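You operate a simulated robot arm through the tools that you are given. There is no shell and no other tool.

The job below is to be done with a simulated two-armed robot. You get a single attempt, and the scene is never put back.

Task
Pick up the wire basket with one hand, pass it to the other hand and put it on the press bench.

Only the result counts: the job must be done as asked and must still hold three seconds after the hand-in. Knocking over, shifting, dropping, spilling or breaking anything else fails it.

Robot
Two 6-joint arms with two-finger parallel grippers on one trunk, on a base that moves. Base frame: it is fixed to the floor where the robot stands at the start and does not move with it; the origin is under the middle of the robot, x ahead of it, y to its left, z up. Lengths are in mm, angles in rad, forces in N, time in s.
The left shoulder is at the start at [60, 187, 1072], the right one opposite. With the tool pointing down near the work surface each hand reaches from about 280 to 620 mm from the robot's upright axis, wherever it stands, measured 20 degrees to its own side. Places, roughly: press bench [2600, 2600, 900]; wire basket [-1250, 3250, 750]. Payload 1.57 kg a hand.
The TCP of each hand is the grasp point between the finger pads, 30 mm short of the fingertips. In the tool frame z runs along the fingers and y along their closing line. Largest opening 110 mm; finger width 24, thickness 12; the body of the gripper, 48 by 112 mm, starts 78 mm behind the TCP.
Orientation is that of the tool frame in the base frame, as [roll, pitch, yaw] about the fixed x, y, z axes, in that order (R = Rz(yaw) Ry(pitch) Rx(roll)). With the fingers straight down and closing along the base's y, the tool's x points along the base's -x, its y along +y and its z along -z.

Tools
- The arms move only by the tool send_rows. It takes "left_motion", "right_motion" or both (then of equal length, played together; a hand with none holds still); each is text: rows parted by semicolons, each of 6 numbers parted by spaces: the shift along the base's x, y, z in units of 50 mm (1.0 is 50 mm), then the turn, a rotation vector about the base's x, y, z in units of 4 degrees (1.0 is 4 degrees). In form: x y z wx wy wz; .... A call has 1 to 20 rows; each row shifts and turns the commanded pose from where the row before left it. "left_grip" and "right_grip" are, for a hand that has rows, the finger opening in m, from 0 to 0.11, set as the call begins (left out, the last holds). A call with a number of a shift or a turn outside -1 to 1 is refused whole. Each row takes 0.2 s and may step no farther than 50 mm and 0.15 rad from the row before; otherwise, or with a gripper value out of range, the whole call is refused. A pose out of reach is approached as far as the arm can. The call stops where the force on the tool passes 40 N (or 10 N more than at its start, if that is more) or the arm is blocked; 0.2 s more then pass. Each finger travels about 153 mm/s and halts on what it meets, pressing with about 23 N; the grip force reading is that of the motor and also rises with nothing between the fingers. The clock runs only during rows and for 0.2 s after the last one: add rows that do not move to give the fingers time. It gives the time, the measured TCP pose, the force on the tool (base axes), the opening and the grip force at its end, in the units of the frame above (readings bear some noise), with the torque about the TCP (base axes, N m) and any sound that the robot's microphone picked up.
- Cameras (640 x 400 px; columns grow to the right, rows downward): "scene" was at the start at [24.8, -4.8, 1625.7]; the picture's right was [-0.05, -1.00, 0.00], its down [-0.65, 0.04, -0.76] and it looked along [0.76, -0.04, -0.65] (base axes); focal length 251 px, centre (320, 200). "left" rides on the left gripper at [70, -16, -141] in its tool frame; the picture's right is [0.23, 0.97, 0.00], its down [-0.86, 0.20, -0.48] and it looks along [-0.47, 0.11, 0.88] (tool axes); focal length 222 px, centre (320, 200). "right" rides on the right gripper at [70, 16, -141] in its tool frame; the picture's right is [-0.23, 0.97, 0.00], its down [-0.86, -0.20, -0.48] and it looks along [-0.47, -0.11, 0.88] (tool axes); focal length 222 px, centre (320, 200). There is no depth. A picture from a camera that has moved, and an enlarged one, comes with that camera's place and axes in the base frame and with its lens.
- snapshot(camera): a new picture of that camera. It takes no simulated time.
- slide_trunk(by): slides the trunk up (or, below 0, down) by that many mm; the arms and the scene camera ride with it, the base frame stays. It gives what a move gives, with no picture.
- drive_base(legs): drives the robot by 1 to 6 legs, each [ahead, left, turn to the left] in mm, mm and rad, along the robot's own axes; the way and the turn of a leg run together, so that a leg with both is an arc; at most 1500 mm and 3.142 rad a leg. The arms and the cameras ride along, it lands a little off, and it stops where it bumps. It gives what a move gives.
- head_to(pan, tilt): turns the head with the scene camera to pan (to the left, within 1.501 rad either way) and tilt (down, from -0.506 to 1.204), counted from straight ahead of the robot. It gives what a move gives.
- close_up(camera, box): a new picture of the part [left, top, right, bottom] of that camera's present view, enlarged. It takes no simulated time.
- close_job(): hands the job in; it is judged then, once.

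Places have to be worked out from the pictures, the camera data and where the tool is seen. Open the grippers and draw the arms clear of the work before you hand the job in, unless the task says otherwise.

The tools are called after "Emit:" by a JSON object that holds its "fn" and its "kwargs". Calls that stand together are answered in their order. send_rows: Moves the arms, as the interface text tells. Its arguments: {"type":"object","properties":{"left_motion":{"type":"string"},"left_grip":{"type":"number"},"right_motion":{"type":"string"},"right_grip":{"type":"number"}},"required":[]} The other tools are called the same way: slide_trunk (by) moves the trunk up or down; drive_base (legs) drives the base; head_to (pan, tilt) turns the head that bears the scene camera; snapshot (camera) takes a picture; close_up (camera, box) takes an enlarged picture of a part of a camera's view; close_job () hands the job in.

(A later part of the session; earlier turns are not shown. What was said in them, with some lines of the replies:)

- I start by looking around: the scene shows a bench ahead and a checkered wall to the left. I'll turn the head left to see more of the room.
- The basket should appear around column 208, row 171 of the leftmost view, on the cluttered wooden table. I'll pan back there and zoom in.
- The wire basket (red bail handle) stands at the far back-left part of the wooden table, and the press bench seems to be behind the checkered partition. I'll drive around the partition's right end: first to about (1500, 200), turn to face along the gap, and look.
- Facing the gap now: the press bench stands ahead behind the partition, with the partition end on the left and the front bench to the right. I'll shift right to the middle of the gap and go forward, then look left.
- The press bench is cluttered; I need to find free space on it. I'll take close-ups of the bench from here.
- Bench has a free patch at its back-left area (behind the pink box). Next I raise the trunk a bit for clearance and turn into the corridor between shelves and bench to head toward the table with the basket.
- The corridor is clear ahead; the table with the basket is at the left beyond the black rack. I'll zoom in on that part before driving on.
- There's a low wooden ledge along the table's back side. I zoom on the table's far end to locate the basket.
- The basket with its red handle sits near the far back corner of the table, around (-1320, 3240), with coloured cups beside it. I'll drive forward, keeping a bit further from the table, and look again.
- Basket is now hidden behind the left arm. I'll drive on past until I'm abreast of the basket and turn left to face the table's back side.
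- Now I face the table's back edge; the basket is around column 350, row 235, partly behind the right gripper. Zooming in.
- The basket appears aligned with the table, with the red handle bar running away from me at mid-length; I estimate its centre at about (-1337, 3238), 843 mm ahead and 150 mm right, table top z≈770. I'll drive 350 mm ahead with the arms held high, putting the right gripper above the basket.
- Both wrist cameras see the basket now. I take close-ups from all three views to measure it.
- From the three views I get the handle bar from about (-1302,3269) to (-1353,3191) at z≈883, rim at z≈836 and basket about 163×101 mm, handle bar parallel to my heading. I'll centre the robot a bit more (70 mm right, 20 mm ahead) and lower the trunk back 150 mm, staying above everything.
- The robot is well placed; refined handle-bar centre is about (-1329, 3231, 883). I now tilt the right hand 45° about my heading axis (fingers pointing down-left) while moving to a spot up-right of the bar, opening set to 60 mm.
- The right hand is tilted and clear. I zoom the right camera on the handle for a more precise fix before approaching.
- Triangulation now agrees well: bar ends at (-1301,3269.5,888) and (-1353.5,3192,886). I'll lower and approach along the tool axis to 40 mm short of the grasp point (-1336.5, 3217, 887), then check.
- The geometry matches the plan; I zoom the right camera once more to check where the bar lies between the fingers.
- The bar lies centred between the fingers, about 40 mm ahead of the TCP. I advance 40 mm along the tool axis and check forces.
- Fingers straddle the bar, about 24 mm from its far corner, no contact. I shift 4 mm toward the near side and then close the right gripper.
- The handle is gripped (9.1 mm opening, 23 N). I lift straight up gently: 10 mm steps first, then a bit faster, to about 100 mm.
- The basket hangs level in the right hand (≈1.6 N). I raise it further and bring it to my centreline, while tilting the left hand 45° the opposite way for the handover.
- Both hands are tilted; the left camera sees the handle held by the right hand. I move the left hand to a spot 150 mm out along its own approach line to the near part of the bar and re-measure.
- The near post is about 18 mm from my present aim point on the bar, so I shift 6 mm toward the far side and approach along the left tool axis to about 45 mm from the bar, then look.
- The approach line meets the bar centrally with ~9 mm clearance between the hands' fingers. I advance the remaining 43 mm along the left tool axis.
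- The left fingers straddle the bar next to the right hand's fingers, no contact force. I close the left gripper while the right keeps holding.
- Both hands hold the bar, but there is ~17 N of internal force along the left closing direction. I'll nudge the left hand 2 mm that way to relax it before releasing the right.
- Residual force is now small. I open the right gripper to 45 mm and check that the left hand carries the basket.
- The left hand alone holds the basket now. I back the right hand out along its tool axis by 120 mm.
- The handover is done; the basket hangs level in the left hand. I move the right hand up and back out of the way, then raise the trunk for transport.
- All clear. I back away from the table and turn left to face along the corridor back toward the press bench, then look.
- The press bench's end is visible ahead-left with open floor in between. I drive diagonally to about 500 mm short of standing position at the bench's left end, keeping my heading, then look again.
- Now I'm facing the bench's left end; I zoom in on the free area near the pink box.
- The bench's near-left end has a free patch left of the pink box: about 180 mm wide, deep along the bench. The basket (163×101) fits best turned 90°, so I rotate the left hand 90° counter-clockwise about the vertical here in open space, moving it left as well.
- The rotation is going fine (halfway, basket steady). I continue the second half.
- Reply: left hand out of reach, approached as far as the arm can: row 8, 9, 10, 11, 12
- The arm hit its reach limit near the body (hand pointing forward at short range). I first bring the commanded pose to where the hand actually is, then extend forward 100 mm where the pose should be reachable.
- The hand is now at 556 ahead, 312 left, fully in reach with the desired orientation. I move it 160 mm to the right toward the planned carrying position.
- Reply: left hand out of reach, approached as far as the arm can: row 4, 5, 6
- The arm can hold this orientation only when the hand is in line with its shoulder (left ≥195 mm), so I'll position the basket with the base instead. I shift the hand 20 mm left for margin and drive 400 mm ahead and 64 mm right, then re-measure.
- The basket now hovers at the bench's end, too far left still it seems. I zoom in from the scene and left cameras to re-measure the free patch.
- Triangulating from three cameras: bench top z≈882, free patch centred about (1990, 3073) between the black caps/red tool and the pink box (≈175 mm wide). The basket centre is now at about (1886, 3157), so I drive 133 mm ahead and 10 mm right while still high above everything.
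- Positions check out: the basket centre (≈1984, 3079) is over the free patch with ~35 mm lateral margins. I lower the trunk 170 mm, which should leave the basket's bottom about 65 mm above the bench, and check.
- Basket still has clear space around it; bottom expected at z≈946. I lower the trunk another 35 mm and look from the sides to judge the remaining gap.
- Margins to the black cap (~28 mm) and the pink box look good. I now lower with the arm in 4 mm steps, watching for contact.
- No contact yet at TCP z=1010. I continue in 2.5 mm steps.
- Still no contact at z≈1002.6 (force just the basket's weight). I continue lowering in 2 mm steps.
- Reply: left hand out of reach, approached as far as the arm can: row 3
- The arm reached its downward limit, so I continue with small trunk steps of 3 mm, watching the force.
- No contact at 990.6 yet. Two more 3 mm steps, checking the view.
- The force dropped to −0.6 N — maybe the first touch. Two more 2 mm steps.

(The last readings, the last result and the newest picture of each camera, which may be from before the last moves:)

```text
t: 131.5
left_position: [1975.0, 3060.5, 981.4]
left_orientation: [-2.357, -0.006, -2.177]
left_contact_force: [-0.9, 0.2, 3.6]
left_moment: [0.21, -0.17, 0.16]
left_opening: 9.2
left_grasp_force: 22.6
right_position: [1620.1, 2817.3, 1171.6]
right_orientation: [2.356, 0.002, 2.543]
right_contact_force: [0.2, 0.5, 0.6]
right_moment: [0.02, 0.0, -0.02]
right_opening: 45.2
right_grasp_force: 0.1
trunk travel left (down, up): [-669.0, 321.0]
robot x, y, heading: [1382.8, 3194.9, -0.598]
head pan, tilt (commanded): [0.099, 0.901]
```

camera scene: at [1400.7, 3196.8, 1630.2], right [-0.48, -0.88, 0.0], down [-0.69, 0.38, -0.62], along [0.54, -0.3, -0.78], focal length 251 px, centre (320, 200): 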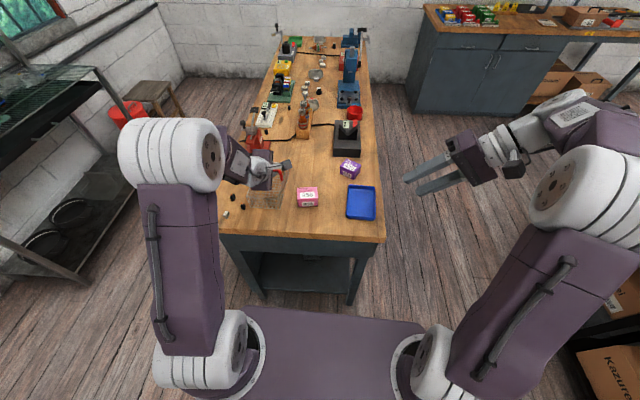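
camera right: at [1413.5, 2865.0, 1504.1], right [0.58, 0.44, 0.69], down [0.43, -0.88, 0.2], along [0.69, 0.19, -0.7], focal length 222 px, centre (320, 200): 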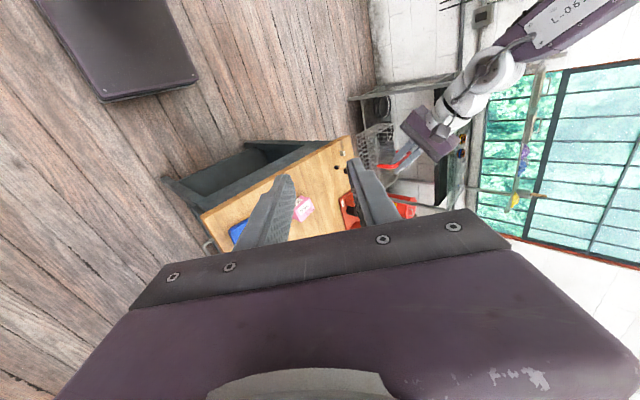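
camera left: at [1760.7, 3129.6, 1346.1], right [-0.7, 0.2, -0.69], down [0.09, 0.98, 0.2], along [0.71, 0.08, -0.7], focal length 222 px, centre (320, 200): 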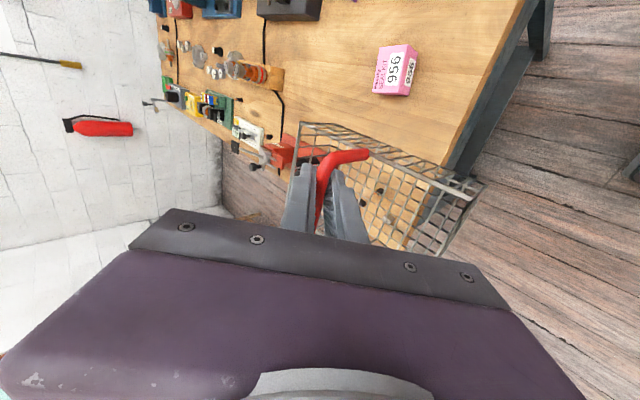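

Contact: +3.6 N upward, mostly at the left side of the basket. One more 1 mm step to seat it, then I check the picture.

Emit:
{"fn": "slide_trunk", "kwargs": {"by": -1}}

Emit:
{"fn": "snapshot", "kwargs": {"camera": "scene"}}

Emit:
{"fn": "close_up", "kwargs": {"camera": "scene", "box": [230, 150, 320, 240]}}

Emit:
{"fn": "close_up", "kwargs": {"camera": "left", "box": [200, 60, 520, 260]}}

Emit:
{"fn": "close_up", "kwargs": {"camera": "right", "box": [330, 80, 430, 180]}}

```text
t: 132.1
left_position: [1974.2, 3059.5, 981.2]
left_orientation: [-2.356, -0.003, -2.176]
left_contact_force: [0.3, -0.9, 8.2]
left_moment: [0.48, -0.37, 0.26]
left_opening: 9.4
left_grasp_force: 22.7
right_position: [1619.9, 2818.6, 1170.5]
right_orientation: [2.355, 0.002, 2.543]
right_contact_force: [0.5, 0.3, 0.0]
right_moment: [-0.01, 0.0, -0.01]
right_opening: 45.0
right_grasp_force: 0.1
trunk travel left (down, up): [-668.0, 322.0]
robot x, y, heading: [1383.3, 3198.9, -0.603]
head pan, tilt (commanded): [0.099, 0.901]
```

```text
taken
camera scene: at [1398.7, 3197.0, 1578.2], right [-0.48, -0.88, 0.0], down [-0.69, 0.38, -0.62], along [0.55, -0.3, -0.78], focal length 251 px, centre (320, 200)
```

scene: 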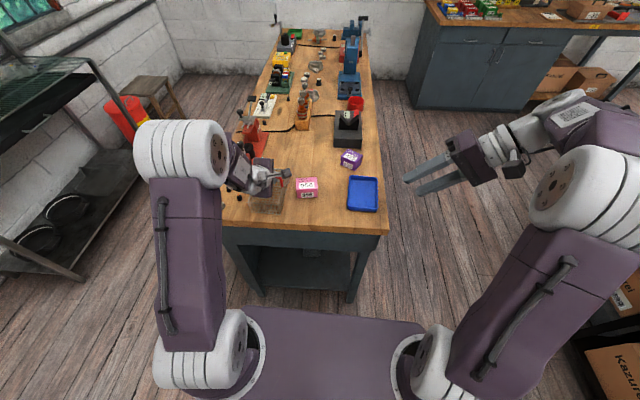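

```text
4.44 times, centred on (275, 195) of scene
camera zoom: at [1398.7, 3197.0, 1578.2], right [-0.48, -0.88, 0.0], down [-0.69, 0.38, -0.62], along [0.55, -0.3, -0.78], focal length 1114 px, centre (520, 222)
```

zoom: 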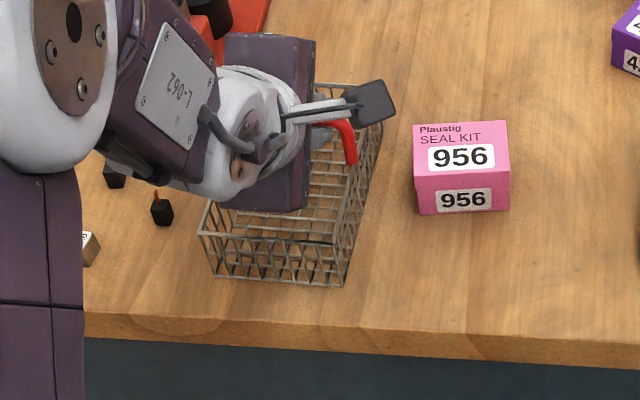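

```text
2.00 times, centred on (360, 160) of left
camera zoom: at [1863.4, 3052.6, 1093.9], right [-0.7, 0.2, -0.69], down [0.1, 0.98, 0.19], along [0.71, 0.07, -0.7], focal length 444 px, centre (240, 280)
```

zoom: 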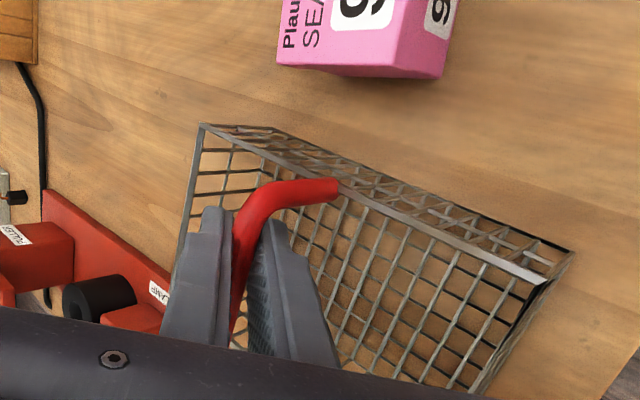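

```text
4.00 times, centred on (380, 130) of right
camera zoom: at [1513.4, 2784.3, 1282.7], right [0.57, 0.44, 0.69], down [0.44, -0.88, 0.2], along [0.69, 0.19, -0.7], focal length 888 px, centre (80, 480)
```

zoom: 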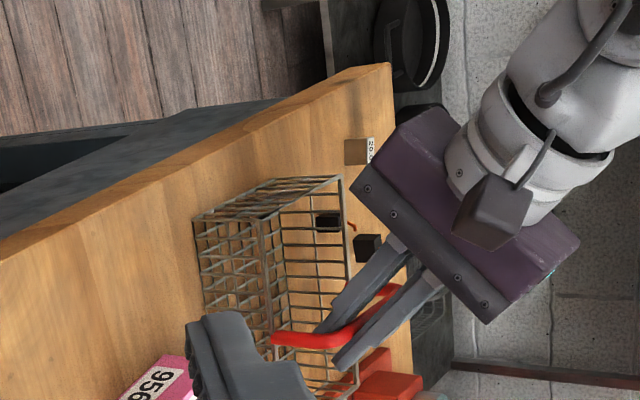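

The basket stands on the bench with a few newtons of contact and is level with the bench edge. I open the left gripper to 60 mm without moving.

Emit:
{"fn": "send_rows", "kwargs": {"left_motion": "0 0 0 0 0 0; 0 0 0 0 0 0; 0 0 0 0 0 0; 0 0 0 0 0 0", "left_grip": 0.06}}

Emit:
{"fn": "close_up", "kwargs": {"camera": "scene", "box": [230, 150, 320, 240]}}

Emit:
{"fn": "close_up", "kwargs": {"camera": "left", "box": [200, 60, 520, 260]}}

Emit:
{"fn": "close_up", "kwargs": {"camera": "right", "box": [330, 80, 430, 180]}}

```text
t: 133.1
left_position: [1974.5, 3059.7, 979.6]
left_orientation: [-2.36, -0.007, -2.177]
left_contact_force: [0.1, -0.8, 0.2]
left_moment: [-0.01, -0.01, 0.02]
left_opening: 60.1
left_grasp_force: 0.1
right_position: [1621.5, 2818.1, 1171.2]
right_orientation: [2.357, -0.002, 2.542]
right_contact_force: [0.9, 0.6, -1.1]
right_moment: [0.03, -0.01, 0.02]
right_opening: 45.3
right_grasp_force: 0.0
trunk travel left (down, up): [-668.0, 322.0]
robot x, y, heading: [1383.1, 3198.9, -0.602]
head pan, tilt (commanded): [0.099, 0.901]
```

```text
4.44 times, centred on (275, 195) of scene
camera zoom: at [1400.1, 3197.0, 1578.1], right [-0.48, -0.88, 0.0], down [-0.69, 0.38, -0.62], along [0.55, -0.3, -0.78], focal length 1114 px, centre (520, 222)
```

zoom: 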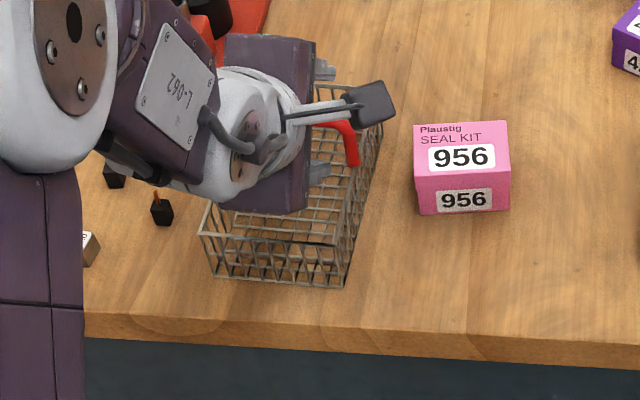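

```text
2.00 times, centred on (360, 160) of left
camera zoom: at [1864.1, 3052.8, 1092.8], right [-0.7, 0.2, -0.69], down [0.1, 0.98, 0.19], along [0.71, 0.07, -0.7], focal length 444 px, centre (240, 280)
```

zoom: 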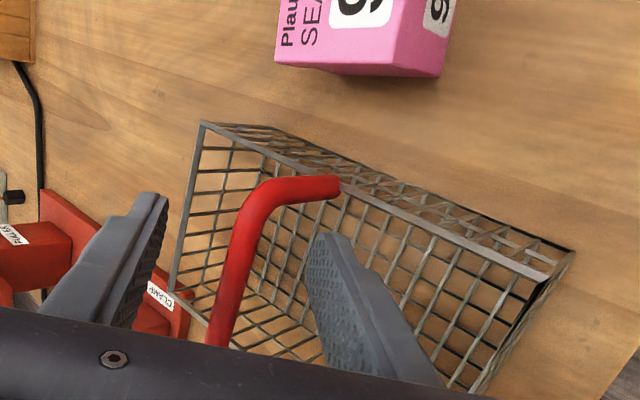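

```text
4.00 times, centred on (380, 130) of right
camera zoom: at [1514.5, 2784.3, 1282.5], right [0.58, 0.44, 0.69], down [0.44, -0.88, 0.2], along [0.69, 0.19, -0.7], focal length 888 px, centre (80, 480)
```

zoom: 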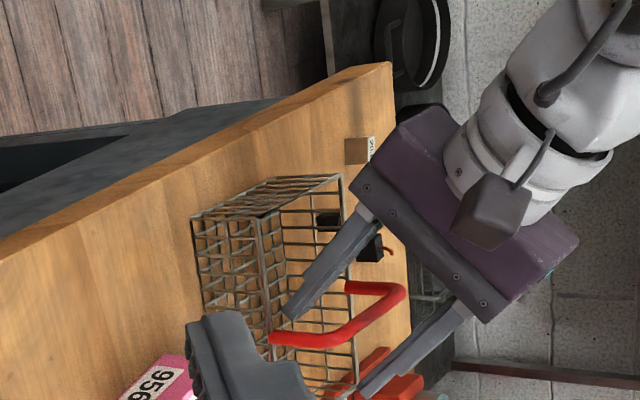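

Released; the basket stands freely with the bar midway between the fingers. I back out along the tool axis (back and up, slightly left to stay in reach), starting with 3 small rows.

Emit:
{"fn": "send_rows", "kwargs": {"left_motion": "-0.12 0.126 0.17 0 0 0; -0.12 0.126 0.17 0 0 0; -0.12 0.126 0.17 0 0 0; 0 0 0 0 0 0", "left_grip": 0.06}}

Emit:
{"fn": "close_up", "kwargs": {"camera": "left", "box": [200, 60, 520, 260]}}

Emit:
{"fn": "close_up", "kwargs": {"camera": "right", "box": [330, 80, 430, 180]}}

```text
t: 134.1
left_position: [1958.7, 3079.2, 1003.9]
left_orientation: [-2.359, -0.007, -2.179]
left_contact_force: [0.0, 0.1, 0.1]
left_moment: [0.01, -0.02, -0.02]
left_opening: 59.9
left_grasp_force: 0.0
right_position: [1622.0, 2817.9, 1170.3]
right_orientation: [2.356, -0.001, 2.544]
right_contact_force: [0.2, -0.1, -0.2]
right_moment: [0.02, 0.01, -0.01]
right_opening: 45.2
right_grasp_force: 0.0
trunk travel left (down, up): [-668.0, 322.0]
robot x, y, heading: [1386.5, 3201.0, -0.605]
head pan, tilt (commanded): [0.099, 0.901]
```

```text
2.00 times, centred on (360, 160) of left
camera zoom: at [1846.9, 3072.3, 1117.5], right [-0.7, 0.2, -0.68], down [0.1, 0.98, 0.19], along [0.71, 0.07, -0.7], focal length 444 px, centre (240, 280)
```

zoom: 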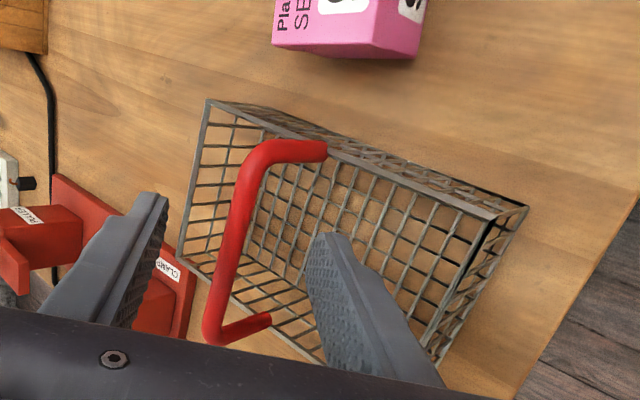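

```text
4.00 times, centred on (380, 130) of right
camera zoom: at [1514.8, 2784.2, 1282.4], right [0.58, 0.44, 0.69], down [0.44, -0.88, 0.2], along [0.69, 0.19, -0.7], focal length 888 px, centre (80, 480)
```

zoom: 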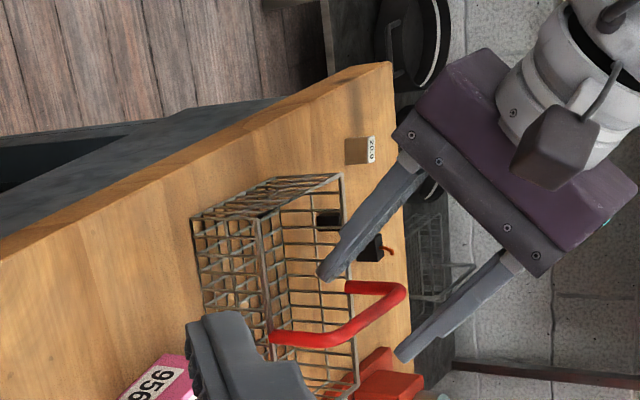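

The hand is backing out cleanly without contact. I continue for another 75 mm along the same line.

Emit:
{"fn": "send_rows", "kwargs": {"left_motion": "-0.12 0.126 0.17 0 0 0; -0.12 0.126 0.17 0 0 0; -0.12 0.126 0.17 0 0 0; -0.12 0.126 0.17 0 0 0; -0.12 0.126 0.17 0 0 0; -0.12 0.126 0.17 0 0 0; 0 0 0 0 0 0", "left_grip": 0.06}}

Emit:
{"fn": "snapshot", "kwargs": {"camera": "left"}}

Emit:
{"fn": "close_up", "kwargs": {"camera": "right", "box": [330, 80, 430, 180]}}

```text
t: 135.7
left_position: [1921.9, 3119.3, 1057.6]
left_orientation: [-2.36, -0.007, -2.178]
left_contact_force: [-0.4, 0.4, 0.3]
left_moment: [0.0, 0.01, 0.01]
left_opening: 60.2
left_grasp_force: 0.1
right_position: [1622.7, 2816.8, 1168.8]
right_orientation: [2.354, 0.002, 2.543]
right_contact_force: [0.8, -0.1, -0.7]
right_moment: [0.02, 0.0, -0.03]
right_opening: 45.3
right_grasp_force: 0.0
trunk travel left (down, up): [-668.0, 322.0]
robot x, y, heading: [1382.3, 3201.0, -0.601]
head pan, tilt (commanded): [0.099, 0.901]
```

```text
taken
camera left: at [1811.2, 3111.2, 1170.5], right [-0.7, 0.2, -0.68], down [0.1, 0.98, 0.19], along [0.71, 0.07, -0.7], focal length 222 px, centre (320, 200)
```

left: 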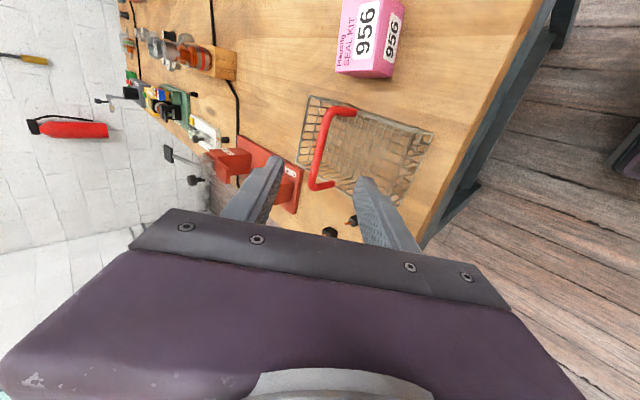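

```text
4.00 times, centred on (380, 130) of right
camera zoom: at [1514.9, 2784.2, 1282.4], right [0.58, 0.44, 0.69], down [0.44, -0.88, 0.2], along [0.69, 0.19, -0.7], focal length 888 px, centre (80, 480)
```

zoom: 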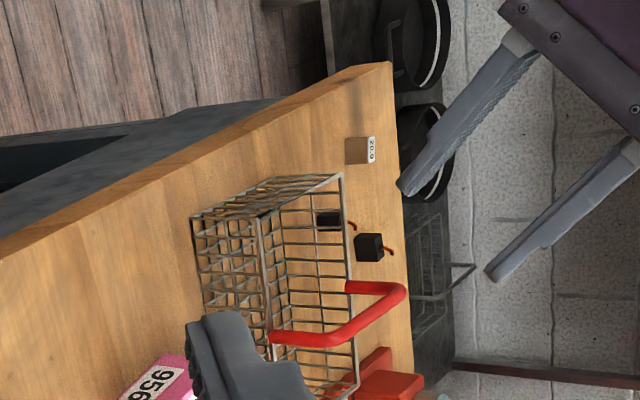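

The hand is out; the basket stands undisturbed next to the caps. I raise the trunk and then drive back from the bench.

Emit:
{"fn": "slide_trunk", "kwargs": {"by": 150}}

Emit:
{"fn": "drive_base", "kwargs": {"legs": [[-350, 0, 0]]}}

Emit:
{"fn": "send_rows", "kwargs": {"left_motion": "0 0 0 0 0 0; 0 0 0 0 0 0", "left_grip": 0.11, "right_motion": "0 0 0 0 0 0; 0 0 0 0 0 0", "right_grip": 0.11}}

Emit:
{"fn": "head_to", "kwargs": {"pan": 0.1, "tilt": 0.7}}

Emit:
{"fn": "snapshot", "kwargs": {"camera": "scene"}}

Emit:
{"fn": "close_up", "kwargs": {"camera": "scene", "box": [220, 120, 400, 240]}}

```text
t: 137.4
left_position: [1922.0, 3118.0, 1207.6]
left_orientation: [-2.359, -0.006, -2.176]
left_contact_force: [-0.1, -0.6, -0.2]
left_moment: [0.03, 0.03, -0.02]
left_opening: 59.8
left_grasp_force: 0.0
right_position: [1620.4, 2817.5, 1320.4]
right_orientation: [2.356, -0.001, 2.543]
right_contact_force: [-0.2, 0.1, -0.2]
right_moment: [-0.02, 0.01, 0.03]
right_opening: 44.9
right_grasp_force: 0.0
trunk travel left (down, up): [-818.0, 172.0]
robot x, y, heading: [1382.9, 3200.8, -0.602]
head pan, tilt (commanded): [0.099, 0.901]
```

```text
t: 139.7
left_position: [1635.5, 3312.2, 1206.9]
left_orientation: [-2.362, -0.006, -2.182]
left_contact_force: [0.5, 0.1, -0.4]
left_moment: [-0.02, 0.03, 0.01]
left_opening: 60.0
left_grasp_force: 0.0
right_position: [1333.1, 3013.8, 1320.2]
right_orientation: [2.356, -0.002, 2.539]
right_contact_force: [0.0, 0.7, 0.2]
right_moment: [0.02, 0.05, 0.01]
right_opening: 44.9
right_grasp_force: 0.1
trunk travel left (down, up): [-818.0, 172.0]
robot x, y, heading: [1096.6, 3396.7, -0.603]
head pan, tilt (commanded): [0.099, 0.901]
```

```text
t: 140.3
left_position: [1633.6, 3313.1, 1207.5]
left_orientation: [-2.36, -0.007, -2.182]
left_contact_force: [0.2, 0.6, 0.6]
left_moment: [0.02, -0.04, 0.04]
left_opening: 109.9
left_grasp_force: 0.1
right_position: [1334.1, 3014.2, 1320.2]
right_orientation: [2.356, 0.0, 2.54]
right_contact_force: [-0.6, -0.7, -0.4]
right_moment: [0.0, -0.02, 0.0]
right_opening: 109.8
right_grasp_force: 0.1
trunk travel left (down, up): [-818.0, 172.0]
robot x, y, heading: [1094.0, 3397.0, -0.607]
head pan, tilt (commanded): [0.099, 0.901]
```

```text
t: 141.0
left_position: [1634.3, 3314.4, 1207.9]
left_orientation: [-2.36, -0.006, -2.181]
left_contact_force: [0.0, 1.1, 0.1]
left_moment: [0.0, 0.04, -0.01]
left_opening: 110.0
left_grasp_force: 0.1
right_position: [1333.6, 3014.5, 1320.7]
right_orientation: [2.356, 0.0, 2.539]
right_contact_force: [-0.7, 0.3, -0.5]
right_moment: [0.03, 0.01, -0.01]
right_opening: 110.0
right_grasp_force: 0.0
trunk travel left (down, up): [-818.0, 172.0]
robot x, y, heading: [1095.2, 3399.3, -0.598]
head pan, tilt (commanded): [0.099, 0.7]
```

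```text
taken
camera scene: at [1120.9, 3389.7, 1744.2], right [-0.48, -0.88, 0.0], down [-0.56, 0.31, -0.76], along [0.67, -0.37, -0.64], focal length 251 px, centre (320, 200)
```

scene: 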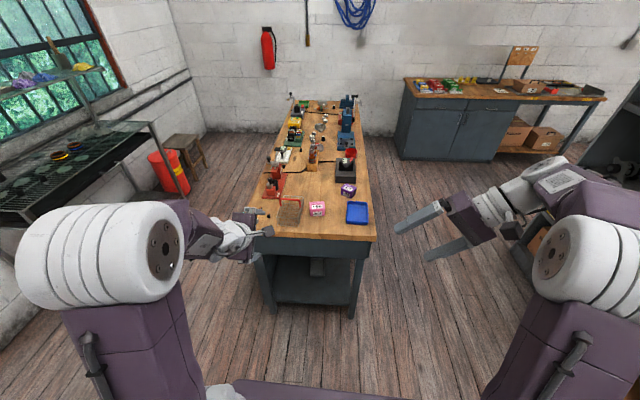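

```text
3.33 times, centred on (310, 180) of scene
camera zoom: at [1120.9, 3389.7, 1744.2], right [-0.48, -0.88, 0.0], down [-0.56, 0.31, -0.76], along [0.67, -0.37, -0.64], focal length 835 px, centre (353, 267)
```

zoom: 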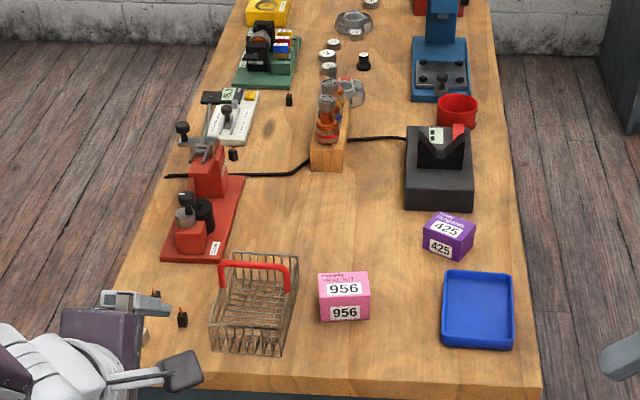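

The basket stands upright in the free patch with nothing else disturbed. I back off another 250 mm over open floor so both arms are well clear, and take a last look.

Emit:
{"fn": "drive_base", "kwargs": {"legs": [[-250, 0, 0]]}}

Emit:
{"fn": "close_up", "kwargs": {"camera": "scene", "box": [220, 100, 400, 220]}}

```text
t: 142.8
left_position: [1431.6, 3451.2, 1207.4]
left_orientation: [-2.361, -0.008, -2.182]
left_contact_force: [-0.5, -0.5, -0.5]
left_moment: [-0.01, 0.01, 0.03]
left_opening: 110.3
left_grasp_force: 0.1
right_position: [1131.0, 3151.6, 1318.8]
right_orientation: [2.356, -0.004, 2.537]
right_contact_force: [0.0, 0.0, 0.1]
right_moment: [0.02, 0.02, 0.05]
right_opening: 110.0
right_grasp_force: 0.2
trunk travel left (down, up): [-818.0, 172.0]
robot x, y, heading: [895.3, 3537.1, -0.604]
head pan, tilt (commanded): [0.099, 0.7]
```

```text
3.33 times, centred on (310, 160) of scene
camera zoom: at [921.3, 3527.2, 1744.2], right [-0.48, -0.88, 0.0], down [-0.57, 0.31, -0.76], along [0.67, -0.37, -0.65], focal length 835 px, centre (353, 333)
```

zoom: 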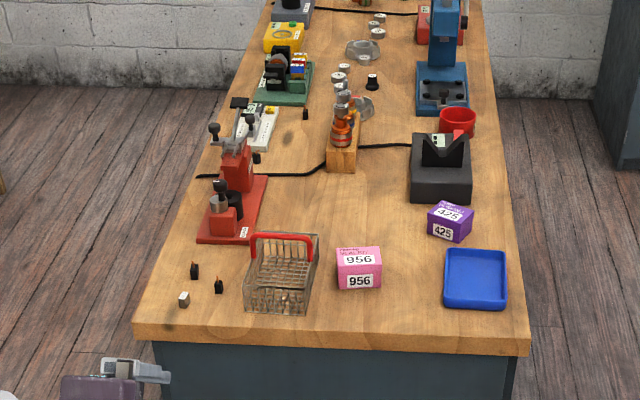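

The basket is on the press bench, upright and stable, every other object in its place, both grippers open and clear. I hand the job in.

Emit:
{"fn": "close_job", "kwargs": {}}

```text
The job is handed in.
```

The wire basket is standing upright on the press bench. The right hand picked it up by the handle, passed it to the left hand in mid-air, and the left hand set it down.

It sits at the left end of the bench, in the free patch between the two black caps and the pink "956" box. I saw nothing else moved or knocked over at the table or on the bench. Both grippers are open, and the robot is backed well clear of the bench.

The job is handed in; no verdict came back, so I can't say how it was judged.
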